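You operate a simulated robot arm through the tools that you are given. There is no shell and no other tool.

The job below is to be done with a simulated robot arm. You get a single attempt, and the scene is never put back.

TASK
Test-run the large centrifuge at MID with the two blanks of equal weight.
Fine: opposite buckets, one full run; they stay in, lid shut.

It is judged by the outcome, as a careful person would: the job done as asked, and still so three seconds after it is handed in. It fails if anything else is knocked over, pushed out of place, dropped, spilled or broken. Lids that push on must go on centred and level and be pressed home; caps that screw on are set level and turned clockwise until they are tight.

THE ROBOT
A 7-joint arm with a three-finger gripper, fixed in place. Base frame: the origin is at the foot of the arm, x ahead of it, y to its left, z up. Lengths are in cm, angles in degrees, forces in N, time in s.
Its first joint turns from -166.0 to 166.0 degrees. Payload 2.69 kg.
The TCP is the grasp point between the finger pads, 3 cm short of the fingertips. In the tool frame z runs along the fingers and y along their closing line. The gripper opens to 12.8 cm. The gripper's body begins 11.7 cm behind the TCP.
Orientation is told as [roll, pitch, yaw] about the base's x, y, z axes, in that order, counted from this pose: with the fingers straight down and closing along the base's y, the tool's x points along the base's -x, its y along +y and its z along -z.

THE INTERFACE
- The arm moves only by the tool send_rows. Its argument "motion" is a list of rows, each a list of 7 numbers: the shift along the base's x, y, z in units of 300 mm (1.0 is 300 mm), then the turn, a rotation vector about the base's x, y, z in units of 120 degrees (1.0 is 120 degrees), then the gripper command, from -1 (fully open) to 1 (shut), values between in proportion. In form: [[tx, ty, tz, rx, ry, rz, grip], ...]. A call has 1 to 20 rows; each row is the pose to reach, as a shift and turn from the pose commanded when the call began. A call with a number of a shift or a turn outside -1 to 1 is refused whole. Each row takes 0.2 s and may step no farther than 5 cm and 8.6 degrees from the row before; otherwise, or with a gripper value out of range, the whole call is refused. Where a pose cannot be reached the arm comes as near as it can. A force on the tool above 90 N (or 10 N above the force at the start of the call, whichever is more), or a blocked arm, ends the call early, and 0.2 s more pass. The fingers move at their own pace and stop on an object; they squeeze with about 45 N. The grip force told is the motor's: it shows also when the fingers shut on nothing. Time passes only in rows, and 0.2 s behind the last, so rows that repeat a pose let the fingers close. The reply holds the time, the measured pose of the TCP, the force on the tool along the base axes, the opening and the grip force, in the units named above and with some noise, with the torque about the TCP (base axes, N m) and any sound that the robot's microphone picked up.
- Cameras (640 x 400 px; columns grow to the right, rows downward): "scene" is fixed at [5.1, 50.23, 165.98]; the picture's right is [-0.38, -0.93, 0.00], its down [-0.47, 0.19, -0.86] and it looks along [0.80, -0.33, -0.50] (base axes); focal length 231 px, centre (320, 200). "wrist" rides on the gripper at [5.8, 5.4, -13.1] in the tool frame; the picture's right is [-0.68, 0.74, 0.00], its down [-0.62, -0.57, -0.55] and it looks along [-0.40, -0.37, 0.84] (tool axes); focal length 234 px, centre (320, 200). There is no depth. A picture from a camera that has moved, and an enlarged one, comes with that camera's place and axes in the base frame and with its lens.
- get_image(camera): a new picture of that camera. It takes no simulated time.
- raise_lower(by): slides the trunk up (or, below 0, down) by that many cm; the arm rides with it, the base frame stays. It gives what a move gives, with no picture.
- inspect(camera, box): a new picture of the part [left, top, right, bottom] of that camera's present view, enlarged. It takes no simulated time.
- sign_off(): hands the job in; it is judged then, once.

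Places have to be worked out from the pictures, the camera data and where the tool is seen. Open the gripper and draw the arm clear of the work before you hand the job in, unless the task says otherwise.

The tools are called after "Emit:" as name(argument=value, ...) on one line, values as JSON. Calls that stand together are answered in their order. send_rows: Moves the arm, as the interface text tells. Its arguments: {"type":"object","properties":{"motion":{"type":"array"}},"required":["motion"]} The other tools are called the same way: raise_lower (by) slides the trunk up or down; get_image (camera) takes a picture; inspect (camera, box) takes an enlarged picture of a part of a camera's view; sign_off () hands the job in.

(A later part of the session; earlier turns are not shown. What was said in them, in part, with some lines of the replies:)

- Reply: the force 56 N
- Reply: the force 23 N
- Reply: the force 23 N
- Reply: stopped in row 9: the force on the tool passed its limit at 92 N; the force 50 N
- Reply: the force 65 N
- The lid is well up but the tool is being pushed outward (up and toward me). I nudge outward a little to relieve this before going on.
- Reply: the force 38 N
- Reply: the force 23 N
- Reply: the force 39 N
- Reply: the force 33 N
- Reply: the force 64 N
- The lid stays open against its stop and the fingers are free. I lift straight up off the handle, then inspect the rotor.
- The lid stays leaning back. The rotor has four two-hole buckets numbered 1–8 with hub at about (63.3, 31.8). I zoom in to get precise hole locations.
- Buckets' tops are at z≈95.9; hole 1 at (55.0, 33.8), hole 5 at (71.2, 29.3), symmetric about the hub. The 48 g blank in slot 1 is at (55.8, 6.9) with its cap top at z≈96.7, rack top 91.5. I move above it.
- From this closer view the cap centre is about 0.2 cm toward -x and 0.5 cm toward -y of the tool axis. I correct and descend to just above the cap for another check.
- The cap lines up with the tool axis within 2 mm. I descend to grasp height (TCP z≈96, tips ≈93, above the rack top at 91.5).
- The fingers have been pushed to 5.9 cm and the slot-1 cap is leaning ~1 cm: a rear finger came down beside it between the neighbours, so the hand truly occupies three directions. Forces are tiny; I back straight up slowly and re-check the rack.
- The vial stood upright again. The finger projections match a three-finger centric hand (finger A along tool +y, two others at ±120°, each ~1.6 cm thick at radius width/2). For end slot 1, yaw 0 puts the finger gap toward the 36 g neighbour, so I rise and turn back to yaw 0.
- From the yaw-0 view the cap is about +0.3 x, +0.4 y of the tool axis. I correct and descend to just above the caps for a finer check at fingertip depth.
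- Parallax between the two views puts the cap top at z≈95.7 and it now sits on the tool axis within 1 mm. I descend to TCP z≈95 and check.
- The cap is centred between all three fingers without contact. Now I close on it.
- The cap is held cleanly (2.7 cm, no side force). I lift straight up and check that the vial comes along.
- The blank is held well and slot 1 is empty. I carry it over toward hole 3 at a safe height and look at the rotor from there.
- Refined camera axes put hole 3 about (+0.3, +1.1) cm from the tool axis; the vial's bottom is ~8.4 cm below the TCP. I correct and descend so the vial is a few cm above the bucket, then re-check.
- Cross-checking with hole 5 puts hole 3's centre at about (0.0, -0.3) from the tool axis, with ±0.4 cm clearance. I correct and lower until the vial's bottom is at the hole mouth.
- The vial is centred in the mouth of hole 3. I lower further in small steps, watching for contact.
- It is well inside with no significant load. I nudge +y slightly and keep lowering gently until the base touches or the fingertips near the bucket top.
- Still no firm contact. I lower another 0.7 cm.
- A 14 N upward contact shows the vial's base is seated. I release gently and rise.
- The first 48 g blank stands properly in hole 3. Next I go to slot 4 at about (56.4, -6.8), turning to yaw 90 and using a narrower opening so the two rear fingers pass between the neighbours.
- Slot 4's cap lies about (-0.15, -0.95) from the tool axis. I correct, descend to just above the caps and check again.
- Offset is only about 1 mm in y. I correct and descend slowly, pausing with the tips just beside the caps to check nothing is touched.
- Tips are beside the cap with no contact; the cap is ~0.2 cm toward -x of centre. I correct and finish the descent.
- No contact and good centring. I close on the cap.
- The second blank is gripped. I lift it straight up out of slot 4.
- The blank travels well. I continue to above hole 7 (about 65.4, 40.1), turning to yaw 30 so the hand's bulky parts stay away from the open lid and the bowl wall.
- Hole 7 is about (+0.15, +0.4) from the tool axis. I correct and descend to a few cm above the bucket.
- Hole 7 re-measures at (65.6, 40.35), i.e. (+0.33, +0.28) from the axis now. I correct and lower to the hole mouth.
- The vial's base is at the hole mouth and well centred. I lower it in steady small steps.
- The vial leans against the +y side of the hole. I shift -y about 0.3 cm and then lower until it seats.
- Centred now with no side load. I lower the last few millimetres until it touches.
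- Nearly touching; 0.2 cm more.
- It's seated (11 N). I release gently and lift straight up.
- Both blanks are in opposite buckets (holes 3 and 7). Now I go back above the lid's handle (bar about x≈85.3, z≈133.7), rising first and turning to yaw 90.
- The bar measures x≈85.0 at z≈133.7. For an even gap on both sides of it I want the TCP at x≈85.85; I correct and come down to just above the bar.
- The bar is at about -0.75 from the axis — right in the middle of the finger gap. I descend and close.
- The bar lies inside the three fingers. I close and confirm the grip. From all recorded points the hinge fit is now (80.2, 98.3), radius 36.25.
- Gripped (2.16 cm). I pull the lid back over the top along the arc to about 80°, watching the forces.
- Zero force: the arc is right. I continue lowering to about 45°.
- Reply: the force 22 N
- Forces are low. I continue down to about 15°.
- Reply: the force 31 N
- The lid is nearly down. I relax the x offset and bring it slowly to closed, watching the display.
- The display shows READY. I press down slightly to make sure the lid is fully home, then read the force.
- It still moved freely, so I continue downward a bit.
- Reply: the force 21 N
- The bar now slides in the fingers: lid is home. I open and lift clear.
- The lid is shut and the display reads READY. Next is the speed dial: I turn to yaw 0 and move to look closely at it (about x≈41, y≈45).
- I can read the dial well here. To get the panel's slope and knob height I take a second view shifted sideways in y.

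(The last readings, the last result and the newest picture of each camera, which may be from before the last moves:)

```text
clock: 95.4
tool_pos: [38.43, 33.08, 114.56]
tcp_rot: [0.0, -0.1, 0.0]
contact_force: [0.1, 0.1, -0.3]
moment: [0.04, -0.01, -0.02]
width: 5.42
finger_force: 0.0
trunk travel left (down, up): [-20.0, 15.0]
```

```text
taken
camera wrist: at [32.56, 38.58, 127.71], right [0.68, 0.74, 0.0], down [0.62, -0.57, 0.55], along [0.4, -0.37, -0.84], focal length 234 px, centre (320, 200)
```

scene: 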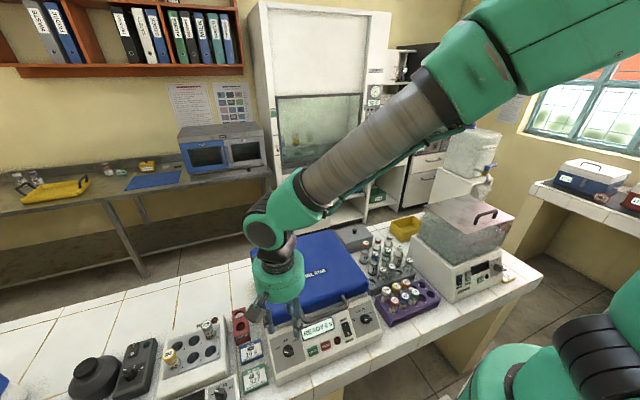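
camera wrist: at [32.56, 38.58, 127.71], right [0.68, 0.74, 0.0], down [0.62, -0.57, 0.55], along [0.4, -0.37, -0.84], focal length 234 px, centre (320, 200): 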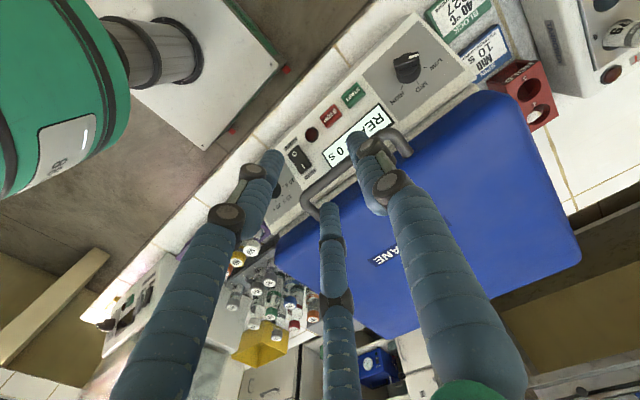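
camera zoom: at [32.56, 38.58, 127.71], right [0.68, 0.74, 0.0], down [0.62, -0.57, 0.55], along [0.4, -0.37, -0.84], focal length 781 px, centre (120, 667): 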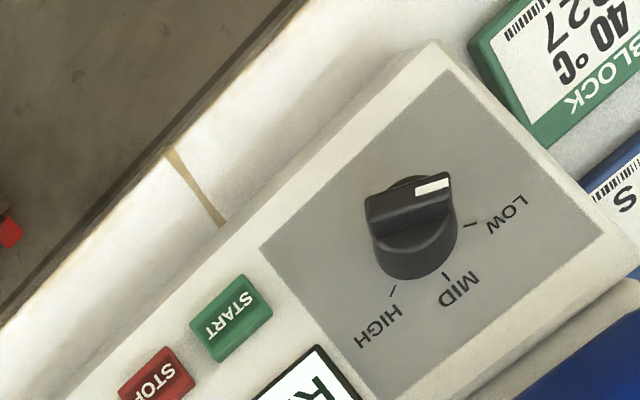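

Triangulating: the panel slopes ≈39.5°, the knob axis meets the panel at (42.35, 45.15, 93.35), the knob is ~2.9 cm tall and ~3.6 cm across; LOW is 60° counter-clockwise of MID. I tilt the tool to face the panel squarely, standing off along the knob axis.

Emit:
send_rows(motion=[[-0.02, 0.06, 0, 0, -0.04, 0, 0.15], [-0.05, 0.14, 0, 0, -0.1, 0, 0.15], [-0.08, 0.22, -0.03, 0, -0.165, 0, 0.15], [-0.11, 0.3, -0.08, 0, -0.23, 0, 0.15], [-0.14, 0.37, -0.14, 0, -0.29, 0, 0.15], [-0.16, 0.402, -0.2, 0, -0.329, 0, 0.15], [-0.168, 0.402, -0.27, 0, -0.329, 0, 0.15], [-0.168, 0.402, -0.27, 0, -0.329, 0, 0.15]])

Emit:
get_image(camera="wrist")

Emit:
get_image(camera="scene")

```text
clock: 97.2
tool_pos: [33.49, 45.38, 106.63]
tcp_rot: [-0.1, -39.5, -0.1]
contact_force: [0.7, 0.0, 0.3]
moment: [0.01, 0.04, 0.0]
width: 5.45
finger_force: 0.1
trunk travel left (down, up): [-20.0, 15.0]
```

```text
taken
camera wrist: at [20.6, 50.76, 113.13], right [0.52, 0.74, 0.43], down [0.13, -0.57, 0.82], along [0.84, -0.37, -0.39], focal length 234 px, centre (320, 200)
```

wrist: 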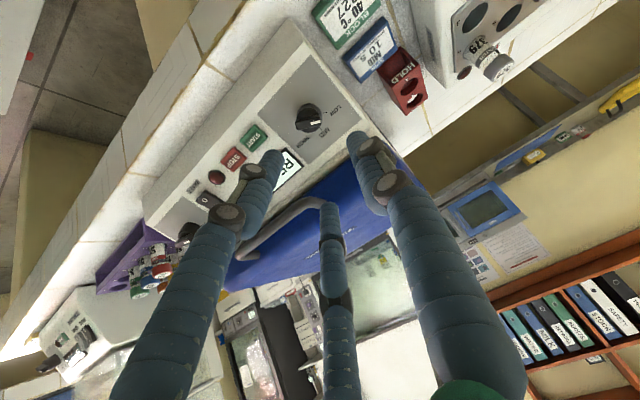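

```text
taken
```

scene: 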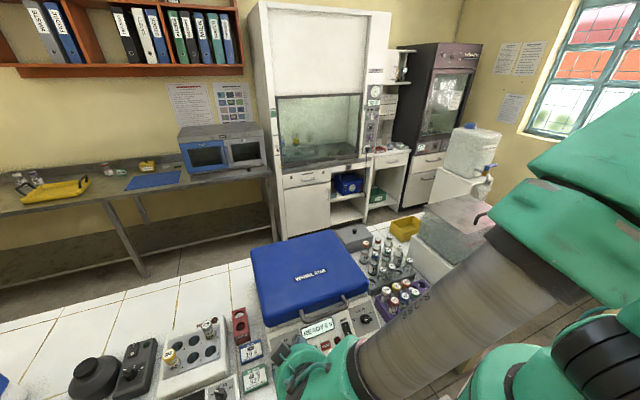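

The tool now faces the panel. I zoom to measure the knob relative to the tool axis.

Emit:
inspect(camera="wrist", box=[220, 60, 400, 200])

```text
2.86 times, centred on (310, 130) of wrist
camera zoom: at [20.6, 50.76, 113.13], right [0.52, 0.74, 0.43], down [0.13, -0.57, 0.82], along [0.84, -0.37, -0.39], focal length 669 px, centre (349, 400)
```

zoom: 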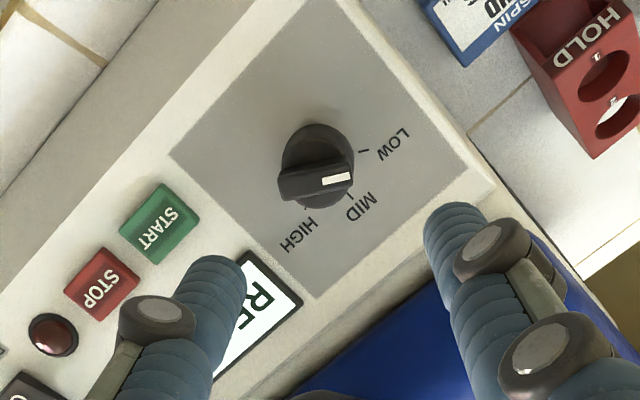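

The knob is 1.58 cm down-slope and 0.2 cm toward -y of the tool axis, exactly as predicted. I shift onto the axis and advance to ~6 cm fingertip standoff.

Emit:
send_rows(motion=[[-0.02, -0.003, -0.017, 0, 0, 0, 0.2], [-0.041, -0.0067, -0.033, 0, 0, 0, 0.2], [0.01, -0.0067, -0.095, 0, 0, 0, 0.2], [0.06, -0.0067, -0.156, 0, 0, 0, 0.2], [0.107, -0.0067, -0.213, 0, 0, 0, 0.2], [0.107, -0.0067, -0.213, 0, 0, 0, 0.2]])

Emit:
inspect(camera="wrist", box=[220, 80, 400, 220])

Emit:
get_image(camera="scene")

```text
clock: 98.6
tool_pos: [36.69, 45.35, 100.1]
tcp_rot: [-0.1, -39.5, 0.0]
contact_force: [0.4, 0.3, -0.4]
moment: [-0.04, -0.02, -0.01]
width: 5.12
finger_force: 0.1
trunk travel left (down, up): [-20.0, 15.0]
```

```text
2.86 times, centred on (310, 150) of wrist
camera zoom: at [23.73, 50.71, 106.62], right [0.52, 0.74, 0.43], down [0.13, -0.56, 0.82], along [0.84, -0.37, -0.39], focal length 669 px, centre (349, 343)
```

zoom: 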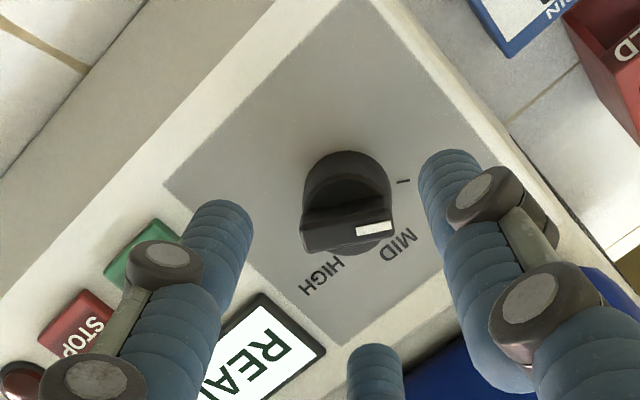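

```text
taken
```

scene: 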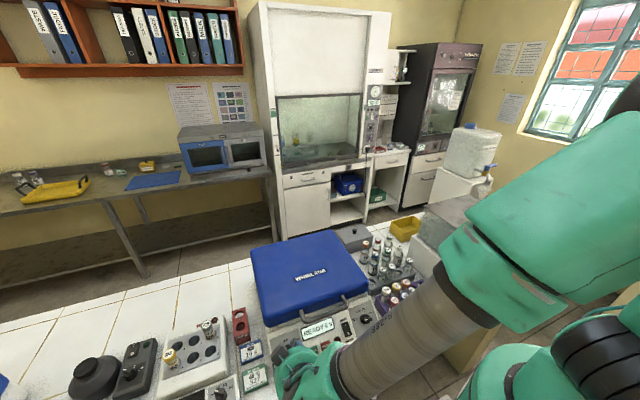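

The knob is on-axis within ~2 mm. I make that correction and advance so the fingers straddle the knob with tips ~0.5 cm off the panel.

Emit:
send_rows(motion=[[0.003, -0.0067, 0.003, 0, 0, 0, 0.2], [0.03, -0.0067, -0.03, 0, 0, 0, 0.2], [0.06, -0.0067, -0.067, 0, 0, 0, 0.2], [0.09, -0.0067, -0.104, 0, 0, 0, 0.2], [0.115, -0.0067, -0.134, 0, 0, 0, 0.2], [0.115, -0.0067, -0.134, 0, 0, 0, 0.2]])

Emit:
inspect(camera="wrist", box=[220, 100, 400, 240])

```text
clock: 100.0
tool_pos: [40.25, 44.8, 96.23]
tcp_rot: [0.1, -39.5, 0.0]
contact_force: [0.1, 0.2, -0.3]
moment: [0.0, 0.0, 0.0]
width: 5.13
finger_force: 0.0
trunk travel left (down, up): [-20.0, 15.0]
```

```text
2.86 times, centred on (310, 170) of wrist
camera zoom: at [27.3, 50.3, 102.7], right [0.52, 0.74, 0.43], down [0.13, -0.57, 0.82], along [0.84, -0.37, -0.39], focal length 669 px, centre (349, 286)
```

zoom: 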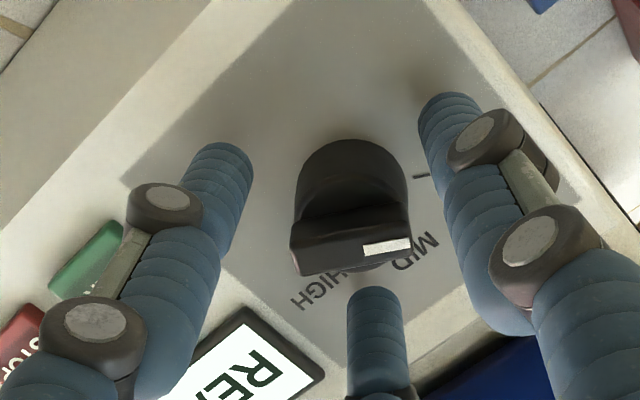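

The knob sits centrally between the three fingers. I close on it gently.

Emit:
send_rows(motion=[[0, 0, 0, 0, 0, 0, 0.35], [0, 0, 0, 0, 0, 0, 0.6], [0, 0, 0, 0, 0, 0, 0.8], [0, 0, 0, 0, 0, 0, 0.8]])

Emit:
inspect(camera="wrist", box=[220, 100, 400, 240])

```text
clock: 101.0
tool_pos: [40.23, 44.93, 96.29]
tcp_rot: [0.0, -39.5, 0.1]
contact_force: [-2.5, 15.1, -4.5]
moment: [0.5, -0.12, 0.26]
width: 2.85
finger_force: 44.9
trunk travel left (down, up): [-20.0, 15.0]
```

```text
2.86 times, centred on (310, 170) of wrist
camera zoom: at [27.26, 50.41, 102.71], right [0.52, 0.74, 0.43], down [0.13, -0.57, 0.81], along [0.84, -0.37, -0.39], focal length 669 px, centre (349, 286)
```

zoom: 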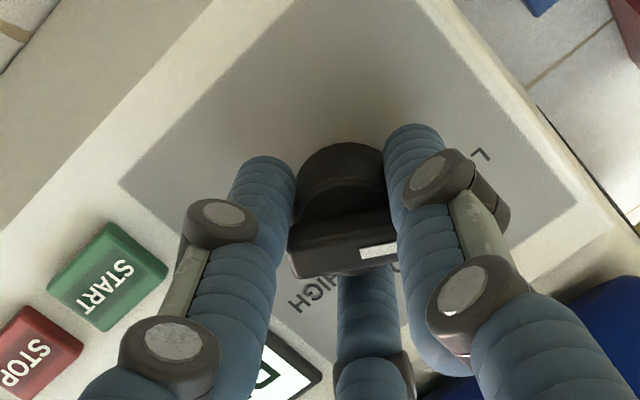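

Gripped at 2.85 cm. I turn the knob 60° clockwise about the panel normal (LOW → MID).

Emit:
send_rows(motion=[[0, 0.003, 0, 0.04, 0, -0.048, 0.8], [0, 0.004, 0, 0.08, 0, -0.097, 0.8], [0, 0.004, 0, 0.119, 0, -0.145, 0.8], [0, 0.004, 0, 0.159, 0, -0.193, 0.8], [0, 0.004, 0, 0.199, 0, -0.241, 0.8], [0, 0.004, 0, 0.239, 0, -0.29, 0.8], [0, 0.004, 0, 0.278, 0, -0.338, 0.8], [0, 0.004, 0, 0.318, 0, -0.386, 0.8], [0, 0.004, 0, 0.318, 0, -0.386, 0.8]])

Emit:
get_image(camera="wrist")

Emit:
inspect(camera="scene", box=[240, 290, 400, 390])

```text
clock: 103.0
tool_pos: [41.44, 45.82, 98.89]
tcp_rot: [34.1, -18.6, -65.3]
contact_force: [7.3, 21.8, 10.6]
moment: [0.77, -0.3, 0.05]
width: 1.14
finger_force: 0.0
out of reach, approached as far as the arm can: row 8, 9
trunk travel left (down, up): [-20.0, 15.0]
```

```text
taken
camera wrist: at [34.61, 53.82, 110.23], right [0.77, -0.21, 0.61], down [-0.48, -0.82, 0.33], along [0.43, -0.54, -0.73], focal length 234 px, centre (320, 200)
```

wrist: 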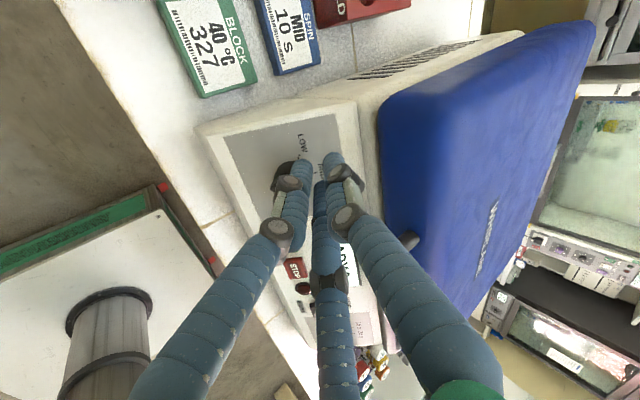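

```text
4.00 times, centred on (320, 340) of scene
camera zoom: at [5.1, 50.23, 165.98], right [-0.38, -0.93, 0.0], down [-0.47, 0.19, -0.86], along [0.8, -0.33, -0.5], focal length 924 px, centre (320, -360)
```

zoom: 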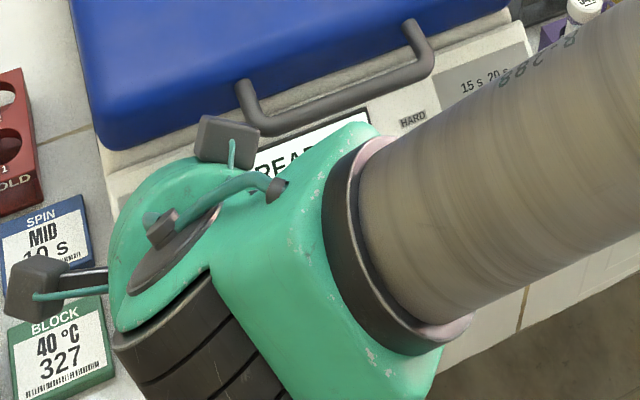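

The wrist ran out of reach near the end and the fingers slipped off the knob top. I lift away and look at where the dial ended.

Emit:
send_rows(motion=[[-0.02, 0, 0.04, 0, 0, 0, 0.8], [-0.06, 0, 0.1, 0, 0, 0, 0.8], [-0.1, 0, 0.18, 0, 0, 0, 0.8], [-0.13, 0, 0.28, 0, 0, 0, 0.8], [-0.15, 0, 0.4, 0, 0, 0, 0.8], [-0.15, 0, 0.4, 0, 0, 0, 0.8]])

Emit:
get_image(camera="wrist")

Emit:
inspect(camera="scene", box=[240, 290, 400, 390])

```text
clock: 104.4
tool_pos: [36.55, 45.75, 110.65]
tcp_rot: [35.5, -18.7, -66.0]
contact_force: [0.1, -1.0, 0.4]
moment: [0.03, 0.03, 0.01]
width: 1.31
finger_force: 0.0
out of reach, approached as far as the arm can: row 1
trunk travel left (down, up): [-20.0, 15.0]
```

```text
taken
camera wrist: at [29.52, 53.59, 121.89], right [0.75, -0.22, 0.62], down [-0.49, -0.82, 0.31], along [0.44, -0.54, -0.72], focal length 234 px, centre (320, 200)
```

wrist: 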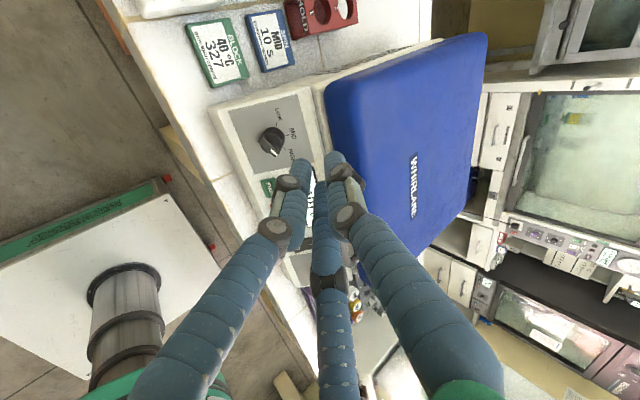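

```text
4.00 times, centred on (320, 340) of scene
camera zoom: at [5.1, 50.23, 165.98], right [-0.38, -0.93, 0.0], down [-0.47, 0.19, -0.86], along [0.8, -0.33, -0.5], focal length 924 px, centre (320, -360)
```

zoom: 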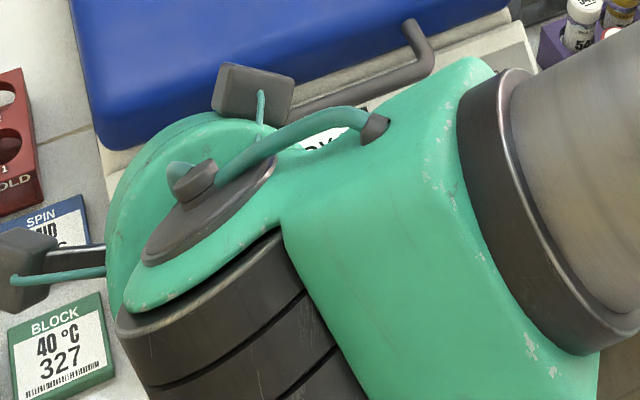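

The dial is in the wrist view; I zoom in on its pointer.

Emit:
inspect(camera="wrist", box=[210, 80, 330, 200])

```text
3.33 times, centred on (270, 140) of wrist
camera zoom: at [29.52, 53.59, 121.89], right [0.75, -0.22, 0.62], down [-0.49, -0.82, 0.31], along [0.44, -0.54, -0.72], focal length 781 px, centre (487, 400)
```

zoom: 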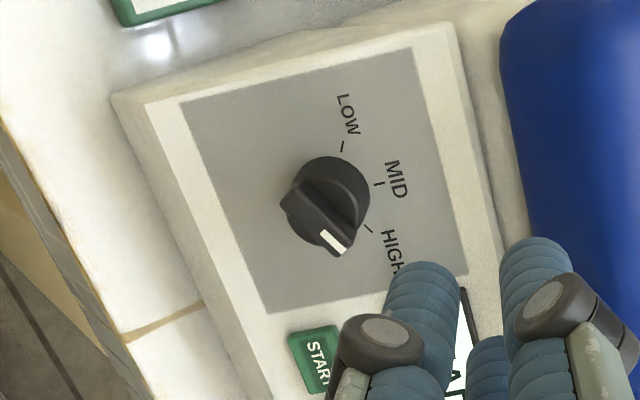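

The pointer overshot: it now points just past HIGH, so I must bring it back counter-clockwise. I back-twist the hand to −30° (well inside its range), return to the knob axis with the fingers open, and look again.

Emit:
send_rows(motion=[[0, 0, 0, -0.04, 0, 0.048, 0.5], [-0.01, -0.005, 0, -0.08, 0, 0.097, 0.2], [-0.02, -0.01, -0.03, -0.12, 0, 0.145, 0.2], [-0.04, -0.015, -0.1, -0.159, 0, 0.193, 0.2], [-0.05, -0.02, -0.18, -0.159, 0, 0.193, 0.2], [-0.062, -0.02, -0.268, -0.159, 0, 0.193, 0.2], [-0.062, -0.02, -0.268, -0.159, 0, 0.193, 0.2]])

Emit:
get_image(camera="wrist")

Emit:
inspect(camera="wrist", box=[230, 60, 400, 200])

```text
clock: 106.0
tool_pos: [35.0, 44.93, 102.47]
tcp_rot: [22.4, -33.4, -36.9]
contact_force: [-0.1, -0.3, 0.8]
moment: [-0.02, 0.01, -0.01]
width: 5.14
finger_force: 0.1
trunk travel left (down, up): [-20.0, 15.0]
```

```text
taken
camera wrist: at [24.73, 52.61, 111.28], right [0.74, 0.3, 0.61], down [-0.16, -0.8, 0.58], along [0.66, -0.52, -0.54], focal length 234 px, centre (320, 200)
```

wrist: 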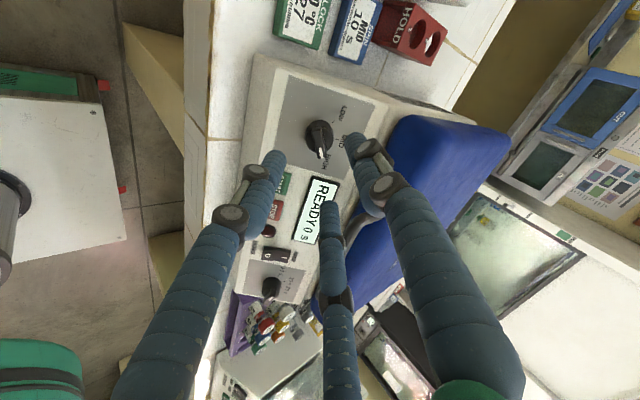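

```text
2.86 times, centred on (315, 130) of wrist
camera zoom: at [24.73, 52.61, 111.28], right [0.74, 0.3, 0.61], down [-0.16, -0.8, 0.58], along [0.66, -0.52, -0.54], focal length 669 px, centre (334, 400)
```

zoom: 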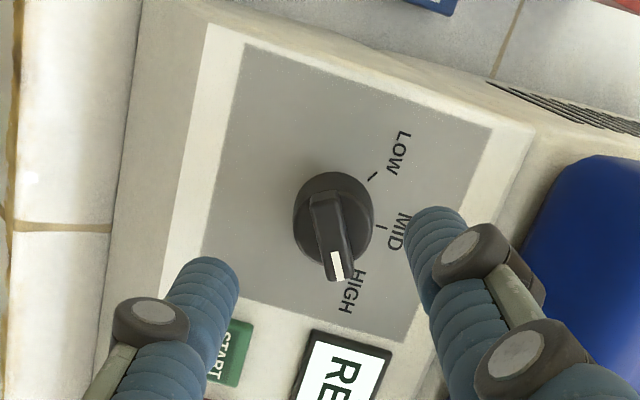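

Now the pointer reads HIGH (its line matches the −60° tick). The axis lines up within 2 mm, so I advance onto the knob again.

Emit:
send_rows(motion=[[0.04, 0, -0.048, 0, 0, 0, 0.2], [0.08, 0, -0.097, 0, 0, 0, 0.2], [0.12, 0, -0.146, 0, 0, 0, 0.2], [0.15, 0, -0.182, 0, 0, 0, 0.2], [0.174, 0, -0.211, 0, 0, 0, 0.2], [0.174, 0, -0.211, 0, 0, 0, 0.2]])

Emit:
inspect(camera="wrist", box=[220, 100, 400, 240])

```text
clock: 107.4
tool_pos: [39.89, 44.83, 96.23]
tcp_rot: [22.3, -33.5, -36.8]
contact_force: [-0.3, 0.5, 0.5]
moment: [-0.01, 0.02, -0.03]
width: 5.1
finger_force: 0.1
trunk travel left (down, up): [-20.0, 15.0]
```

```text
2.86 times, centred on (310, 170) of wrist
camera zoom: at [29.77, 52.58, 104.81], right [0.74, 0.3, 0.61], down [-0.16, -0.8, 0.58], along [0.66, -0.52, -0.54], focal length 669 px, centre (349, 286)
```

zoom: 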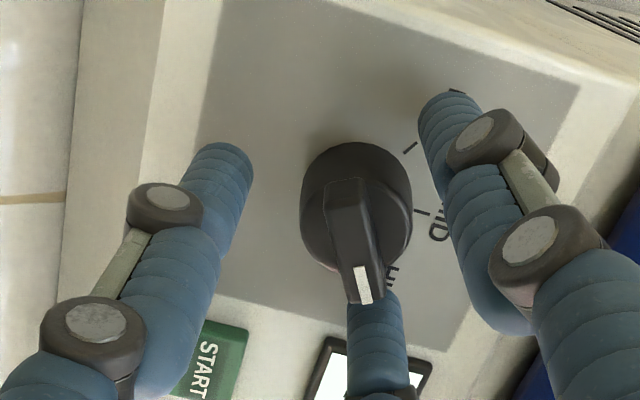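

Here one finger would land on the pointer's end. Better: grip the pointer bar's flats (one finger on one side, two on the other), which needs hand twist −50°; then turning the hand to 0° leaves the pointer exactly at MID. I back off, twist and open wider.

Emit:
send_rows(motion=[[-0.032, 0, 0.039, 0, 0, 0, 0.1], [-0.064, 0, 0.077, 0, 0, 0, 0.0], [-0.064, 0, 0.077, 0.04, 0, -0.048, 0.0], [-0.064, 0, 0.077, 0.075, 0, -0.091, 0.0], [-0.064, 0, 0.077, 0.106, 0, -0.129, 0.0], [-0.064, 0, 0.077, 0.106, 0, -0.129, 0.0]])

Emit:
inspect(camera="wrist", box=[220, 80, 410, 240])

```text
clock: 108.8
tool_pos: [38.06, 44.89, 98.46]
tcp_rot: [32.2, -24.2, -57.1]
contact_force: [-0.3, -0.4, 0.5]
moment: [0.0, 0.04, -0.01]
width: 6.38
finger_force: 0.0
trunk travel left (down, up): [-20.0, 15.0]
```

```text
2.50 times, centred on (315, 160) of wrist
camera zoom: at [30.03, 52.9, 108.88], right [0.77, -0.05, 0.64], down [-0.38, -0.83, 0.4], along [0.51, -0.55, -0.66], focal length 585 px, centre (332, 300)
```

zoom: 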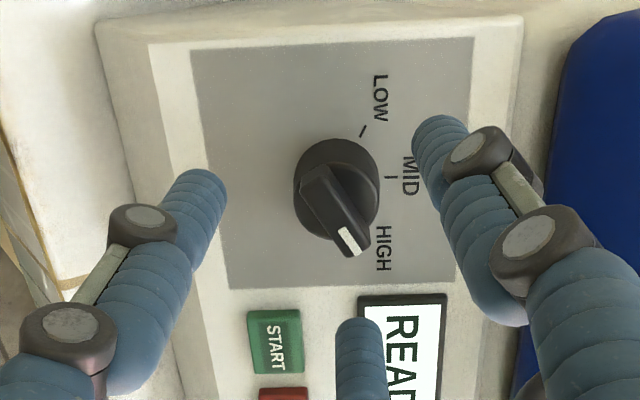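

The bar is now perpendicular to finger A and on-axis. I shift slightly (so both sides meet the bar evenly), advance so the tips flank only the bar, and close.

Emit:
send_rows(motion=[[0.01, -0.009, -0.03, 0, 0, 0, 0.0], [0.025, -0.009, -0.048, 0, 0, 0, 0.0], [0.0375, -0.009, -0.063, 0, 0, 0, 0.0], [0.0375, -0.009, -0.063, 0, 0, 0, 0.2]])

Emit:
inspect(camera="wrist", box=[220, 80, 410, 240])

```text
clock: 109.8
tool_pos: [39.35, 44.65, 96.64]
tcp_rot: [32.2, -24.2, -57.2]
contact_force: [-0.4, 0.7, 0.6]
moment: [-0.03, 0.0, 0.01]
width: 5.11
finger_force: 0.1
trunk travel left (down, up): [-20.0, 15.0]
```

```text
2.50 times, centred on (315, 160) of wrist
camera zoom: at [31.32, 52.67, 107.06], right [0.77, -0.05, 0.64], down [-0.38, -0.83, 0.4], along [0.51, -0.55, -0.66], focal length 585 px, centre (332, 300)
```

zoom: 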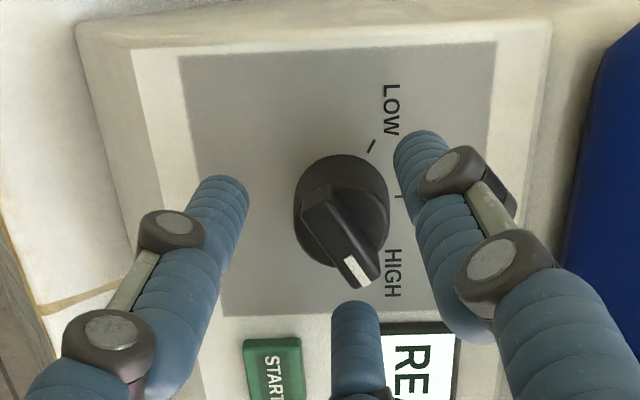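

Bar is nicely framed. I close on it.

Emit:
send_rows(motion=[[0, 0, 0, 0, 0, 0, 0.4], [0, 0, 0, 0, 0, 0, 0.6], [0, 0, 0, 0, 0, 0, 0.8], [0, 0, 0, 0, 0, 0, 1], [0, 0, 0, 0, 0, 0, 1]])

Emit:
inspect(camera="wrist", box=[220, 80, 410, 240])

```text
clock: 111.0
tool_pos: [39.51, 44.79, 96.86]
tcp_rot: [32.4, -24.0, -57.2]
contact_force: [26.0, 24.1, 19.2]
moment: [0.66, -0.94, 0.46]
width: 2.81
finger_force: 45.1
trunk travel left (down, up): [-20.0, 15.0]
```

```text
2.50 times, centred on (315, 160) of wrist
camera zoom: at [31.45, 52.89, 107.3], right [0.77, -0.05, 0.64], down [-0.38, -0.84, 0.4], along [0.51, -0.55, -0.66], focal length 585 px, centre (332, 300)
```

zoom: 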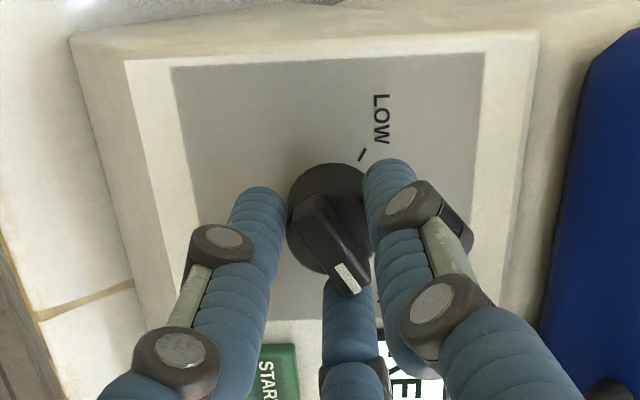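

The fingertips meet the round base (2.8 cm) rather than the bar, pulling the hand 0.4 cm toward finger A. I follow that to centre, then twist +30° counter-clockwise and check how the pointer follows.

Emit:
send_rows(motion=[[0.008, 0.009, 0.007, 0, 0, 0, 1], [0.008, 0.009, 0.007, -0.04, 0, 0.048, 1], [0.008, 0.009, 0.007, -0.08, 0, 0.097, 1], [0.008, 0.009, 0.007, -0.12, 0, 0.145, 1], [0.008, 0.009, 0.007, -0.159, 0, 0.193, 1], [0.008, 0.009, 0.007, -0.159, 0, 0.193, 1]])

Emit:
inspect(camera="wrist", box=[220, 80, 410, 240])

```text
clock: 112.4
tool_pos: [39.45, 44.92, 96.83]
tcp_rot: [15.8, -36.8, -25.4]
contact_force: [10.6, 17.8, 33.3]
moment: [0.66, -1.01, 0.58]
width: 2.84
finger_force: 45.4
trunk travel left (down, up): [-20.0, 15.0]
```

```text
2.50 times, centred on (315, 160) of wrist
camera zoom: at [28.28, 52.08, 104.64], right [0.68, 0.46, 0.57], down [-0.05, -0.74, 0.67], along [0.73, -0.49, -0.48], focal length 585 px, centre (332, 300)
```

zoom: 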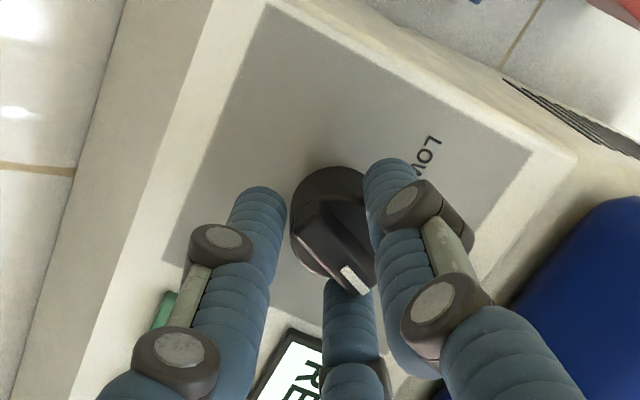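

The pointer follows the hand one-to-one. I turn another 30° counter-clockwise to bring it to MID, and check.

Emit:
send_rows(motion=[[0.003, 0.004, 0.008, 0, 0, 0, 1], [0.003, 0.004, 0.008, -0.04, 0, 0.048, 1], [0.003, 0.004, 0.008, -0.08, 0, 0.097, 1], [0.003, 0.004, 0.008, -0.12, 0, 0.145, 1], [0.003, 0.004, 0.008, -0.159, 0, 0.193, 1], [0.003, 0.004, 0.008, -0.159, 0, 0.193, 1]])

Emit:
inspect(camera="wrist", box=[220, 80, 410, 240])

Emit:
inspect(camera="scene", box=[240, 290, 400, 390])

```text
clock: 113.8
tool_pos: [39.52, 44.89, 96.86]
tcp_rot: [-8.4, -38.8, 13.1]
contact_force: [-19.5, 10.6, 9.0]
moment: [0.63, 0.22, 0.47]
width: 2.86
finger_force: 45.6
trunk travel left (down, up): [-20.0, 15.0]
```

```text
2.50 times, centred on (315, 160) of wrist
camera zoom: at [25.97, 49.26, 102.73], right [0.41, 0.84, 0.34], down [0.19, -0.45, 0.87], along [0.89, -0.3, -0.35], focal length 585 px, centre (332, 300)
```

zoom: 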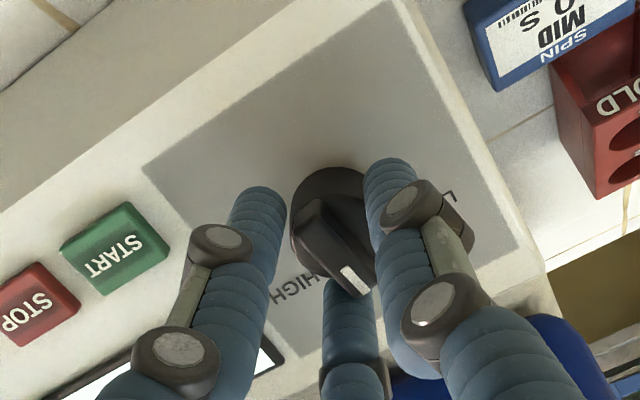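

```text
4.00 times, centred on (320, 340) of scene
camera zoom: at [5.1, 50.23, 165.98], right [-0.38, -0.93, 0.0], down [-0.47, 0.19, -0.86], along [0.8, -0.33, -0.5], focal length 924 px, centre (320, -360)
```

zoom: 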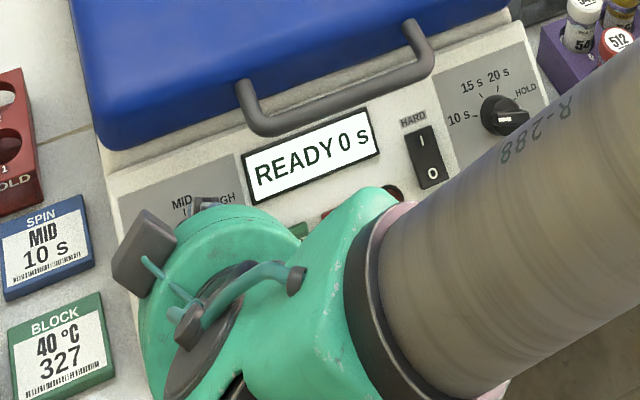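

By hand angle the pointer should now be at MID. I open and back straight off along the panel normal to verify.

Emit:
send_rows(motion=[[0, 0, 0, 0, 0, 0, 0.7], [0, 0, 0, 0, 0, 0, 0.4], [0, 0, 0, 0, 0, 0, 0.15], [-0.03, 0, 0.04, 0, 0, 0, 0.1], [-0.08, 0, 0.1, 0, 0, 0, 0.1], [-0.15, 0, 0.18, 0, 0, 0, 0.1], [-0.22, 0, 0.28, 0, 0, 0, 0.1], [-0.22, 0, 0.28, 0, 0, 0, 0.1]])

Emit:
get_image(camera="wrist")

Emit:
inspect(camera="wrist", box=[240, 60, 380, 180])

Emit:
inspect(camera="scene", box=[240, 290, 400, 390])

```text
clock: 115.6
tool_pos: [32.92, 44.85, 105.82]
tcp_rot: [-8.2, -38.8, 13.0]
contact_force: [0.6, 0.6, 0.2]
moment: [0.05, 0.01, -0.01]
width: 5.75
finger_force: 0.0
trunk travel left (down, up): [-20.0, 15.0]
```

```text
taken
camera wrist: at [19.4, 49.16, 111.58], right [0.42, 0.84, 0.34], down [0.19, -0.45, 0.87], along [0.89, -0.3, -0.35], focal length 234 px, centre (320, 200)
```

wrist: 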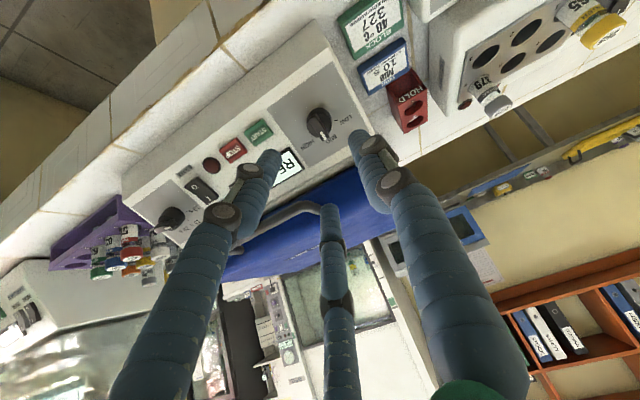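

```text
3.33 times, centred on (310, 120) of wrist
camera zoom: at [19.4, 49.16, 111.58], right [0.42, 0.84, 0.34], down [0.19, -0.45, 0.87], along [0.89, -0.3, -0.35], focal length 781 px, centre (353, 467)
```

zoom: 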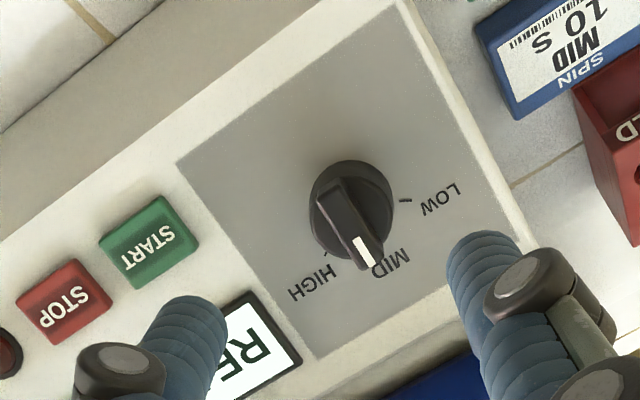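

```text
4.00 times, centred on (320, 340) of scene
camera zoom: at [5.1, 50.23, 165.98], right [-0.38, -0.93, 0.0], down [-0.47, 0.19, -0.86], along [0.8, -0.33, -0.5], focal length 924 px, centre (320, -360)
```

zoom: 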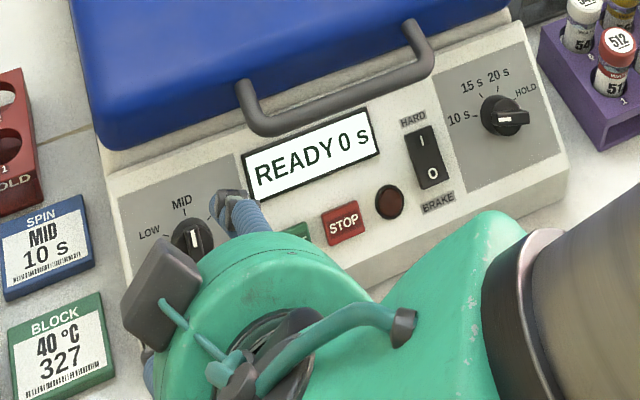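

The pointer now lies on MID (bar parallel to the panel's up-slope). Next: START, whose button face is at (39.95, 38.2, 91.7). I close the fingers, undo the small twist and move to a standoff in front of it.

Emit:
send_rows(motion=[[0.0, -0.05, 0, 0.02, 0, -0.025, 0.5], [0.0, -0.12, 0, 0.04, 0, -0.05, 1], [0.0, -0.19, -0.02, 0.053, 0, -0.064, 1], [0.015, -0.222, -0.09, 0.053, 0, -0.064, 1], [0.03, -0.222, -0.17, 0.053, 0, -0.064, 1], [0.043, -0.222, -0.24, 0.053, 0, -0.064, 1], [0.043, -0.222, -0.24, 0.053, 0, -0.064, 1]])

Emit:
inspect(camera="wrist", box=[220, 80, 400, 220])

Emit:
inspect(camera="scene", box=[240, 290, 400, 390])

```text
clock: 117.2
tool_pos: [34.42, 38.37, 98.27]
tcp_rot: [-0.1, -39.5, 0.0]
contact_force: [-0.3, 0.6, -0.7]
moment: [-0.02, 0.0, 0.01]
width: 0.21
finger_force: 31.3
trunk travel left (down, up): [-20.0, 15.0]
```

```text
2.86 times, centred on (310, 150) of wrist
camera zoom: at [21.48, 43.75, 104.63], right [0.52, 0.74, 0.43], down [0.13, -0.56, 0.82], along [0.84, -0.37, -0.39], focal length 669 px, centre (349, 343)
```

zoom: 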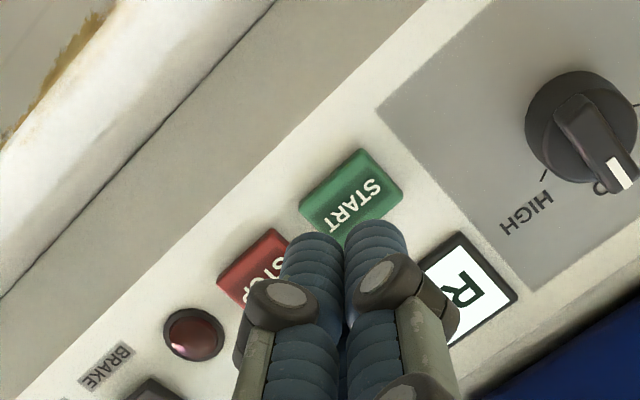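

```text
4.00 times, centred on (320, 340) of scene
camera zoom: at [5.1, 50.23, 165.98], right [-0.38, -0.93, 0.0], down [-0.47, 0.19, -0.86], along [0.8, -0.33, -0.5], focal length 924 px, centre (320, -360)
```

zoom: 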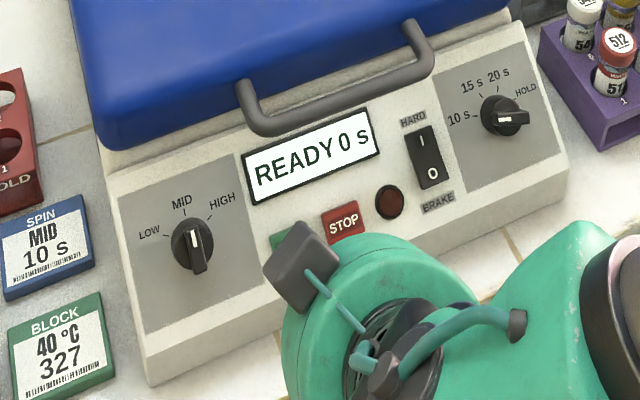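

MID is confirmed in the scene view too. START is centred to ~3 mm; I correct and close in to just off the button.

Emit:
send_rows(motion=[[0.006, -0.0045, 0.005, 0, 0, 0, 1], [0.04, -0.0045, -0.035, 0, 0, 0, 1], [0.075, -0.0045, -0.08, 0, 0, 0, 1], [0.112, -0.0045, -0.123, 0, 0, 0, 1], [0.112, -0.0045, -0.123, 0, 0, 0, 1]])

Emit:
inspect(camera="wrist", box=[220, 80, 400, 220])

```text
clock: 118.4
tool_pos: [37.58, 38.15, 94.53]
tcp_rot: [-0.1, -39.5, 0.0]
contact_force: [-0.5, 0.4, 0.2]
moment: [-0.01, 0.03, -0.04]
width: 0.21
finger_force: 31.3
trunk travel left (down, up): [-20.0, 15.0]
```

```text
2.86 times, centred on (310, 150) of wrist
camera zoom: at [24.68, 43.58, 100.99], right [0.52, 0.74, 0.43], down [0.13, -0.57, 0.82], along [0.84, -0.37, -0.39], focal length 669 px, centre (349, 343)
```

zoom: 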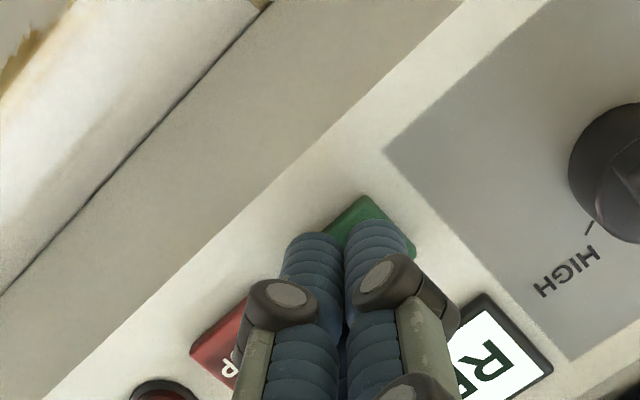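

Tips hover over START, clear of STOP. I press in small steps and listen.

Emit:
send_rows(motion=[[0.006, 0, -0.0075, 0, 0, 0, 1], [0.012, 0, -0.015, 0, 0, 0, 1], [0.016, 0, -0.02, 0, 0, 0, 1]])

Emit:
inspect(camera="scene", box=[240, 290, 400, 390])

```text
clock: 119.2
tool_pos: [38.16, 38.13, 93.91]
tcp_rot: [0.0, -39.5, 0.1]
contact_force: [-1.4, -0.4, 1.0]
moment: [-0.02, -0.01, -0.02]
width: 0.6
finger_force: 31.3
trunk travel left (down, up): [-20.0, 15.0]
heard: click
```

```text
4.00 times, centred on (320, 340) of scene
camera zoom: at [5.1, 50.23, 165.98], right [-0.38, -0.93, 0.0], down [-0.47, 0.19, -0.86], along [0.8, -0.33, -0.5], focal length 924 px, centre (320, -360)
```

zoom: 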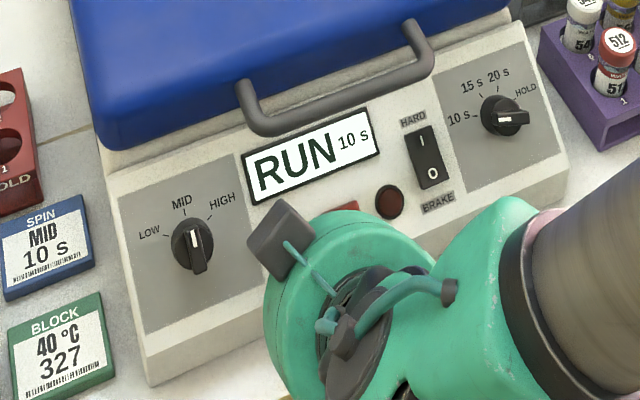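

A click and the display shows RUN 10 s. I back straight off along the normal so nothing else is touched.

Emit:
send_rows(motion=[[-0.02, 0, 0.025, 0, 0, 0, 1], [-0.06, 0, 0.075, 0, 0, 0, 1], [-0.13, 0, 0.16, 0, 0, 0, 1], [-0.2, 0, 0.26, 0, 0, 0, 1], [-0.25, 0, 0.38, 0, 0, 0, 1], [-0.25, 0, 0.5, 0, 0, 0, 1], [-0.25, 0, 0.5, 0, 0, 0, 1]])

Emit:
inspect(camera="scene", box=[240, 290, 400, 390])

```text
clock: 120.8
tool_pos: [30.56, 37.95, 109.22]
tcp_rot: [-0.1, -39.5, 0.0]
contact_force: [0.1, 0.3, 0.4]
moment: [0.07, 0.01, -0.01]
width: 0.2
finger_force: 31.3
trunk travel left (down, up): [-20.0, 15.0]
```

```text
4.00 times, centred on (320, 340) of scene
camera zoom: at [5.1, 50.23, 165.98], right [-0.38, -0.93, 0.0], down [-0.47, 0.19, -0.86], along [0.8, -0.33, -0.5], focal length 924 px, centre (320, -360)
```

zoom: 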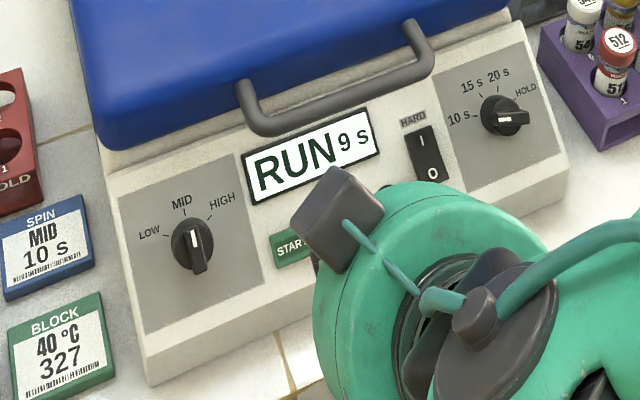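

It is counting down at MID. I raise the arm well clear, straighten the hand, and wait for the run to finish.

Emit:
send_rows(motion=[[0, 0, 0.1, 0, 0, 0, 1], [0, 0, 0.2, 0, 0.03, 0, 0.5], [0, 0, 0.3, 0, 0.09, 0, 0], [0, 0, 0.4, 0, 0.15, 0, -0.5], [0, 0, 0.5, 0, 0.21, 0, -1], [0, 0, 0.6, 0, 0.27, 0, -1], [0, 0, 0.7, 0, 0.329, 0, -1], [0, 0, 0.8, 0, 0.329, 0, -1], [0, 0, 0.8, 0, 0.329, 0, -1], [0, 0, 0.8, 0, 0.329, 0, -1], [0, 0, 0.8, 0, 0.329, 0, -1], [0, 0, 0.8, 0, 0.329, 0, -1], [0, 0, 0.8, 0, 0.329, 0, -1], [0, 0, 0.8, 0, 0.329, 0, -1], [0, 0, 0.8, 0, 0.329, 0, -1], [0, 0, 0.8, 0, 0.329, 0, -1], [0, 0, 0.8, 0, 0.329, 0, -1], [0, 0, 0.8, 0, 0.329, 0, -1], [0, 0, 0.8, 0, 0.329, 0, -1], [0, 0, 0.8, 0, 0.329, 0, -1]])

Emit:
get_image(camera="scene")

Emit:
inspect(camera="scene", box=[240, 290, 400, 390])

```text
clock: 125.0
tool_pos: [30.74, 38.09, 133.01]
tcp_rot: [0.1, -0.1, -0.1]
contact_force: [1.3, -0.3, 0.9]
moment: [-0.03, -0.02, 0.0]
width: 12.8
finger_force: 0.1
trunk travel left (down, up): [-20.0, 15.0]
```

```text
taken
```

scene: 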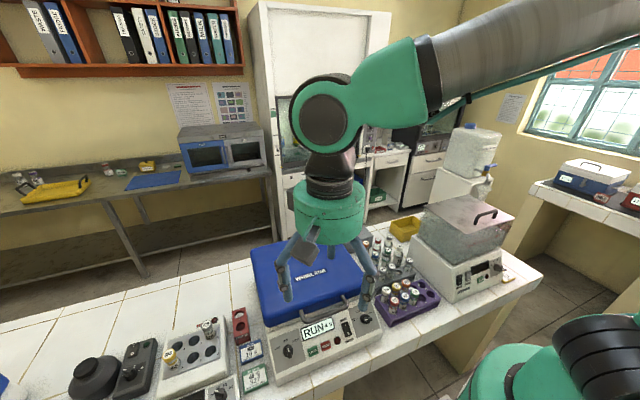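

```text
4.00 times, centred on (320, 340) of scene
camera zoom: at [5.1, 50.23, 165.98], right [-0.38, -0.93, 0.0], down [-0.47, 0.19, -0.86], along [0.8, -0.33, -0.5], focal length 924 px, centre (320, -360)
```

zoom: 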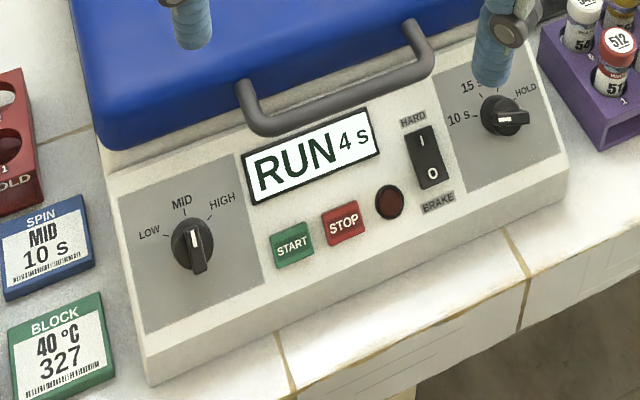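

4 s remain and all is steady. I hold and wait out the rest of the run.

Emit:
send_rows(motion=[[0, 0, 0.05, 0, 0, 0, -1], [0, -0.05, 0.1, 0, 0, 0, -1], [0, -0.15, 0.15, 0, 0, 0, -1], [0, -0.25, 0.15, 0, 0, 0, -1], [0, -0.35, 0.15, 0, 0, 0, -1], [0, -0.45, 0.15, 0, 0, 0, -1], [0, -0.45, 0.15, 0, 0, 0, -1], [0, -0.45, 0.15, 0, 0, 0, -1], [0, -0.45, 0.15, 0, 0, 0, -1], [0, -0.45, 0.15, 0, 0, 0, -1], [0, -0.45, 0.15, 0, 0, 0, -1], [0, -0.45, 0.15, 0, 0, 0, -1], [0, -0.45, 0.15, 0, 0, 0, -1], [0, -0.45, 0.15, 0, 0, 0, -1], [0, -0.45, 0.15, 0, 0, 0, -1], [0, -0.45, 0.15, 0, 0, 0, -1], [0, -0.45, 0.15, 0, 0, 0, -1], [0, -0.45, 0.15, 0, 0, 0, -1], [0, -0.45, 0.15, 0, 0, 0, -1], [0, -0.45, 0.15, 0, 0, 0, -1]])

Emit:
inspect(camera="scene", box=[240, 290, 400, 390])

```text
clock: 129.2
tool_pos: [30.89, 24.61, 137.34]
tcp_rot: [0.0, -0.1, 0.0]
contact_force: [0.4, -0.4, 0.6]
moment: [0.02, -0.02, 0.01]
width: 12.8
finger_force: 0.0
trunk travel left (down, up): [-20.0, 15.0]
```

```text
4.00 times, centred on (320, 340) of scene
camera zoom: at [5.1, 50.23, 165.98], right [-0.38, -0.93, 0.0], down [-0.47, 0.19, -0.86], along [0.8, -0.33, -0.5], focal length 924 px, centre (320, -360)
```

zoom: 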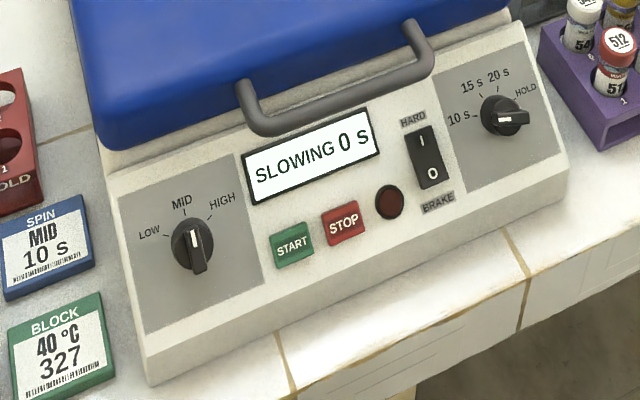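

The timer has run out and the rotor is SLOWING. I wait until it stops.

Emit:
send_rows(motion=[[0, 0, 0, 0, 0, 0, -1], [0, 0, 0, 0, 0, 0, -1], [0, 0, 0, 0, 0, 0, -1], [0, 0, 0, 0, 0, 0, -1], [0, 0, 0, 0, 0, 0, -1], [0, 0, 0, 0, 0, 0, -1], [0, 0, 0, 0, 0, 0, -1], [0, 0, 0, 0, 0, 0, -1], [0, 0, 0, 0, 0, 0, -1], [0, 0, 0, 0, 0, 0, -1], [0, 0, 0, 0, 0, 0, -1], [0, 0, 0, 0, 0, 0, -1], [0, 0, 0, 0, 0, 0, -1], [0, 0, 0, 0, 0, 0, -1], [0, 0, 0, 0, 0, 0, -1], [0, 0, 0, 0, 0, 0, -1], [0, 0, 0, 0, 0, 0, -1], [0, 0, 0, 0, 0, 0, -1], [0, 0, 0, 0, 0, 0, -1], [0, 0, 0, 0, 0, 0, -1]])

Emit:
inspect(camera="scene", box=[240, 290, 400, 390])

Emit:
get_image(camera="scene")

```text
clock: 133.4
tool_pos: [30.75, 24.62, 137.43]
tcp_rot: [0.0, -0.1, 0.0]
contact_force: [0.3, 0.3, -0.7]
moment: [-0.01, -0.01, -0.01]
width: 12.79
finger_force: 0.0
trunk travel left (down, up): [-20.0, 15.0]
```

```text
4.00 times, centred on (320, 340) of scene
camera zoom: at [5.1, 50.23, 165.98], right [-0.38, -0.93, 0.0], down [-0.47, 0.19, -0.86], along [0.8, -0.33, -0.5], focal length 924 px, centre (320, -360)
```

zoom: 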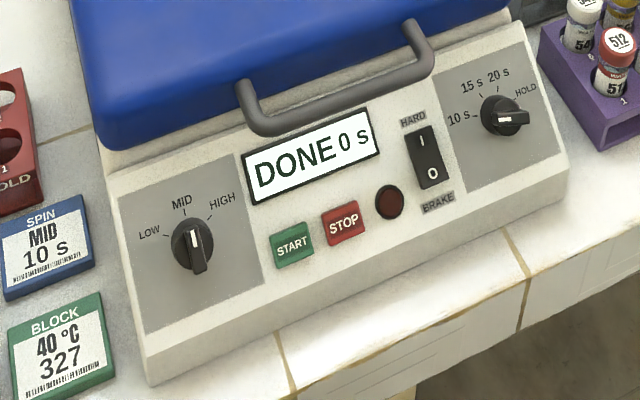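

```text
taken
```

scene: 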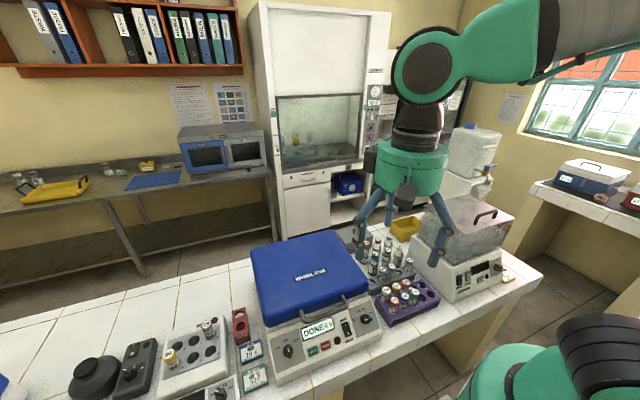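

The display reads DONE, the lid is shut, the hand is open and clear. One last look at the rack and surroundings before handing in.

Emit:
inspect(camera="scene", box=[340, 220, 460, 310])

Emit:
inspect(camera="scene", box=[130, 220, 400, 390])

```text
4.44 times, centred on (400, 265) of scene
camera zoom: at [5.1, 50.23, 165.98], right [-0.38, -0.93, 0.0], down [-0.47, 0.19, -0.86], along [0.8, -0.33, -0.5], focal length 1027 px, centre (-36, -89)
```

zoom: 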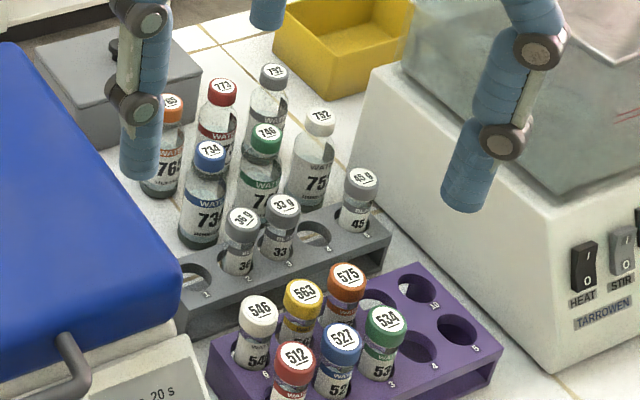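

```text
2.35 times, centred on (265, 305) of scene
camera zoom: at [5.1, 50.23, 165.98], right [-0.38, -0.93, 0.0], down [-0.47, 0.19, -0.86], along [0.8, -0.33, -0.5], focal length 544 px, centre (449, -47)
```

zoom: 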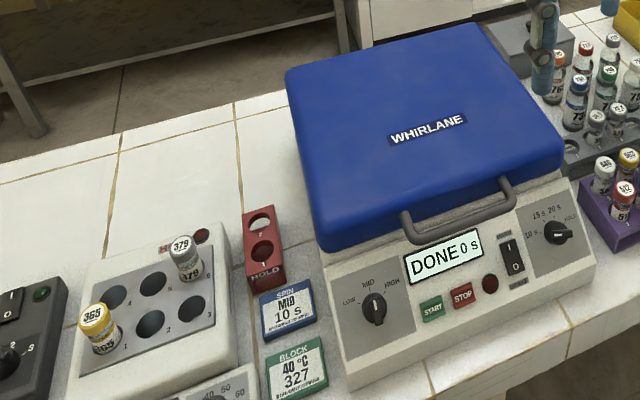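

Everything else is upright and in place. The two 48 g blanks have had one full MID run in opposite buckets, the lid is shut and the display reads DONE. I hand the job in.

Emit:
sign_off()

```text
The job is handed in.
```

I test-ran the large centrifuge at MID with the two 48 g blanks. It completed one full 10 s run and the display reads DONE.

- **Blanks:** the only two of equal weight were the 48 g ones in slots 1 and 4 of the grey rack. They are in holes 3 and 7, in opposite buckets, and they stay in with the lid shut.
- **Settings:** I turned the speed dial from LOW to MID. The timer was already at 10 s, matching the SPIN card, and I left the brake switch as it was.
- **Mishaps along the way:**
  - My first reach for the slot 1 blank leaned it over by about 1 cm. It stood upright again when I backed off.
  - My first turn of the speed dial overshot to HIGH. I brought it back to MID before pressing START.

In the last pictures everything else was upright and in place, with the gripper open and clear of the bench. I did not reopen the lid after the run to look at the blanks.
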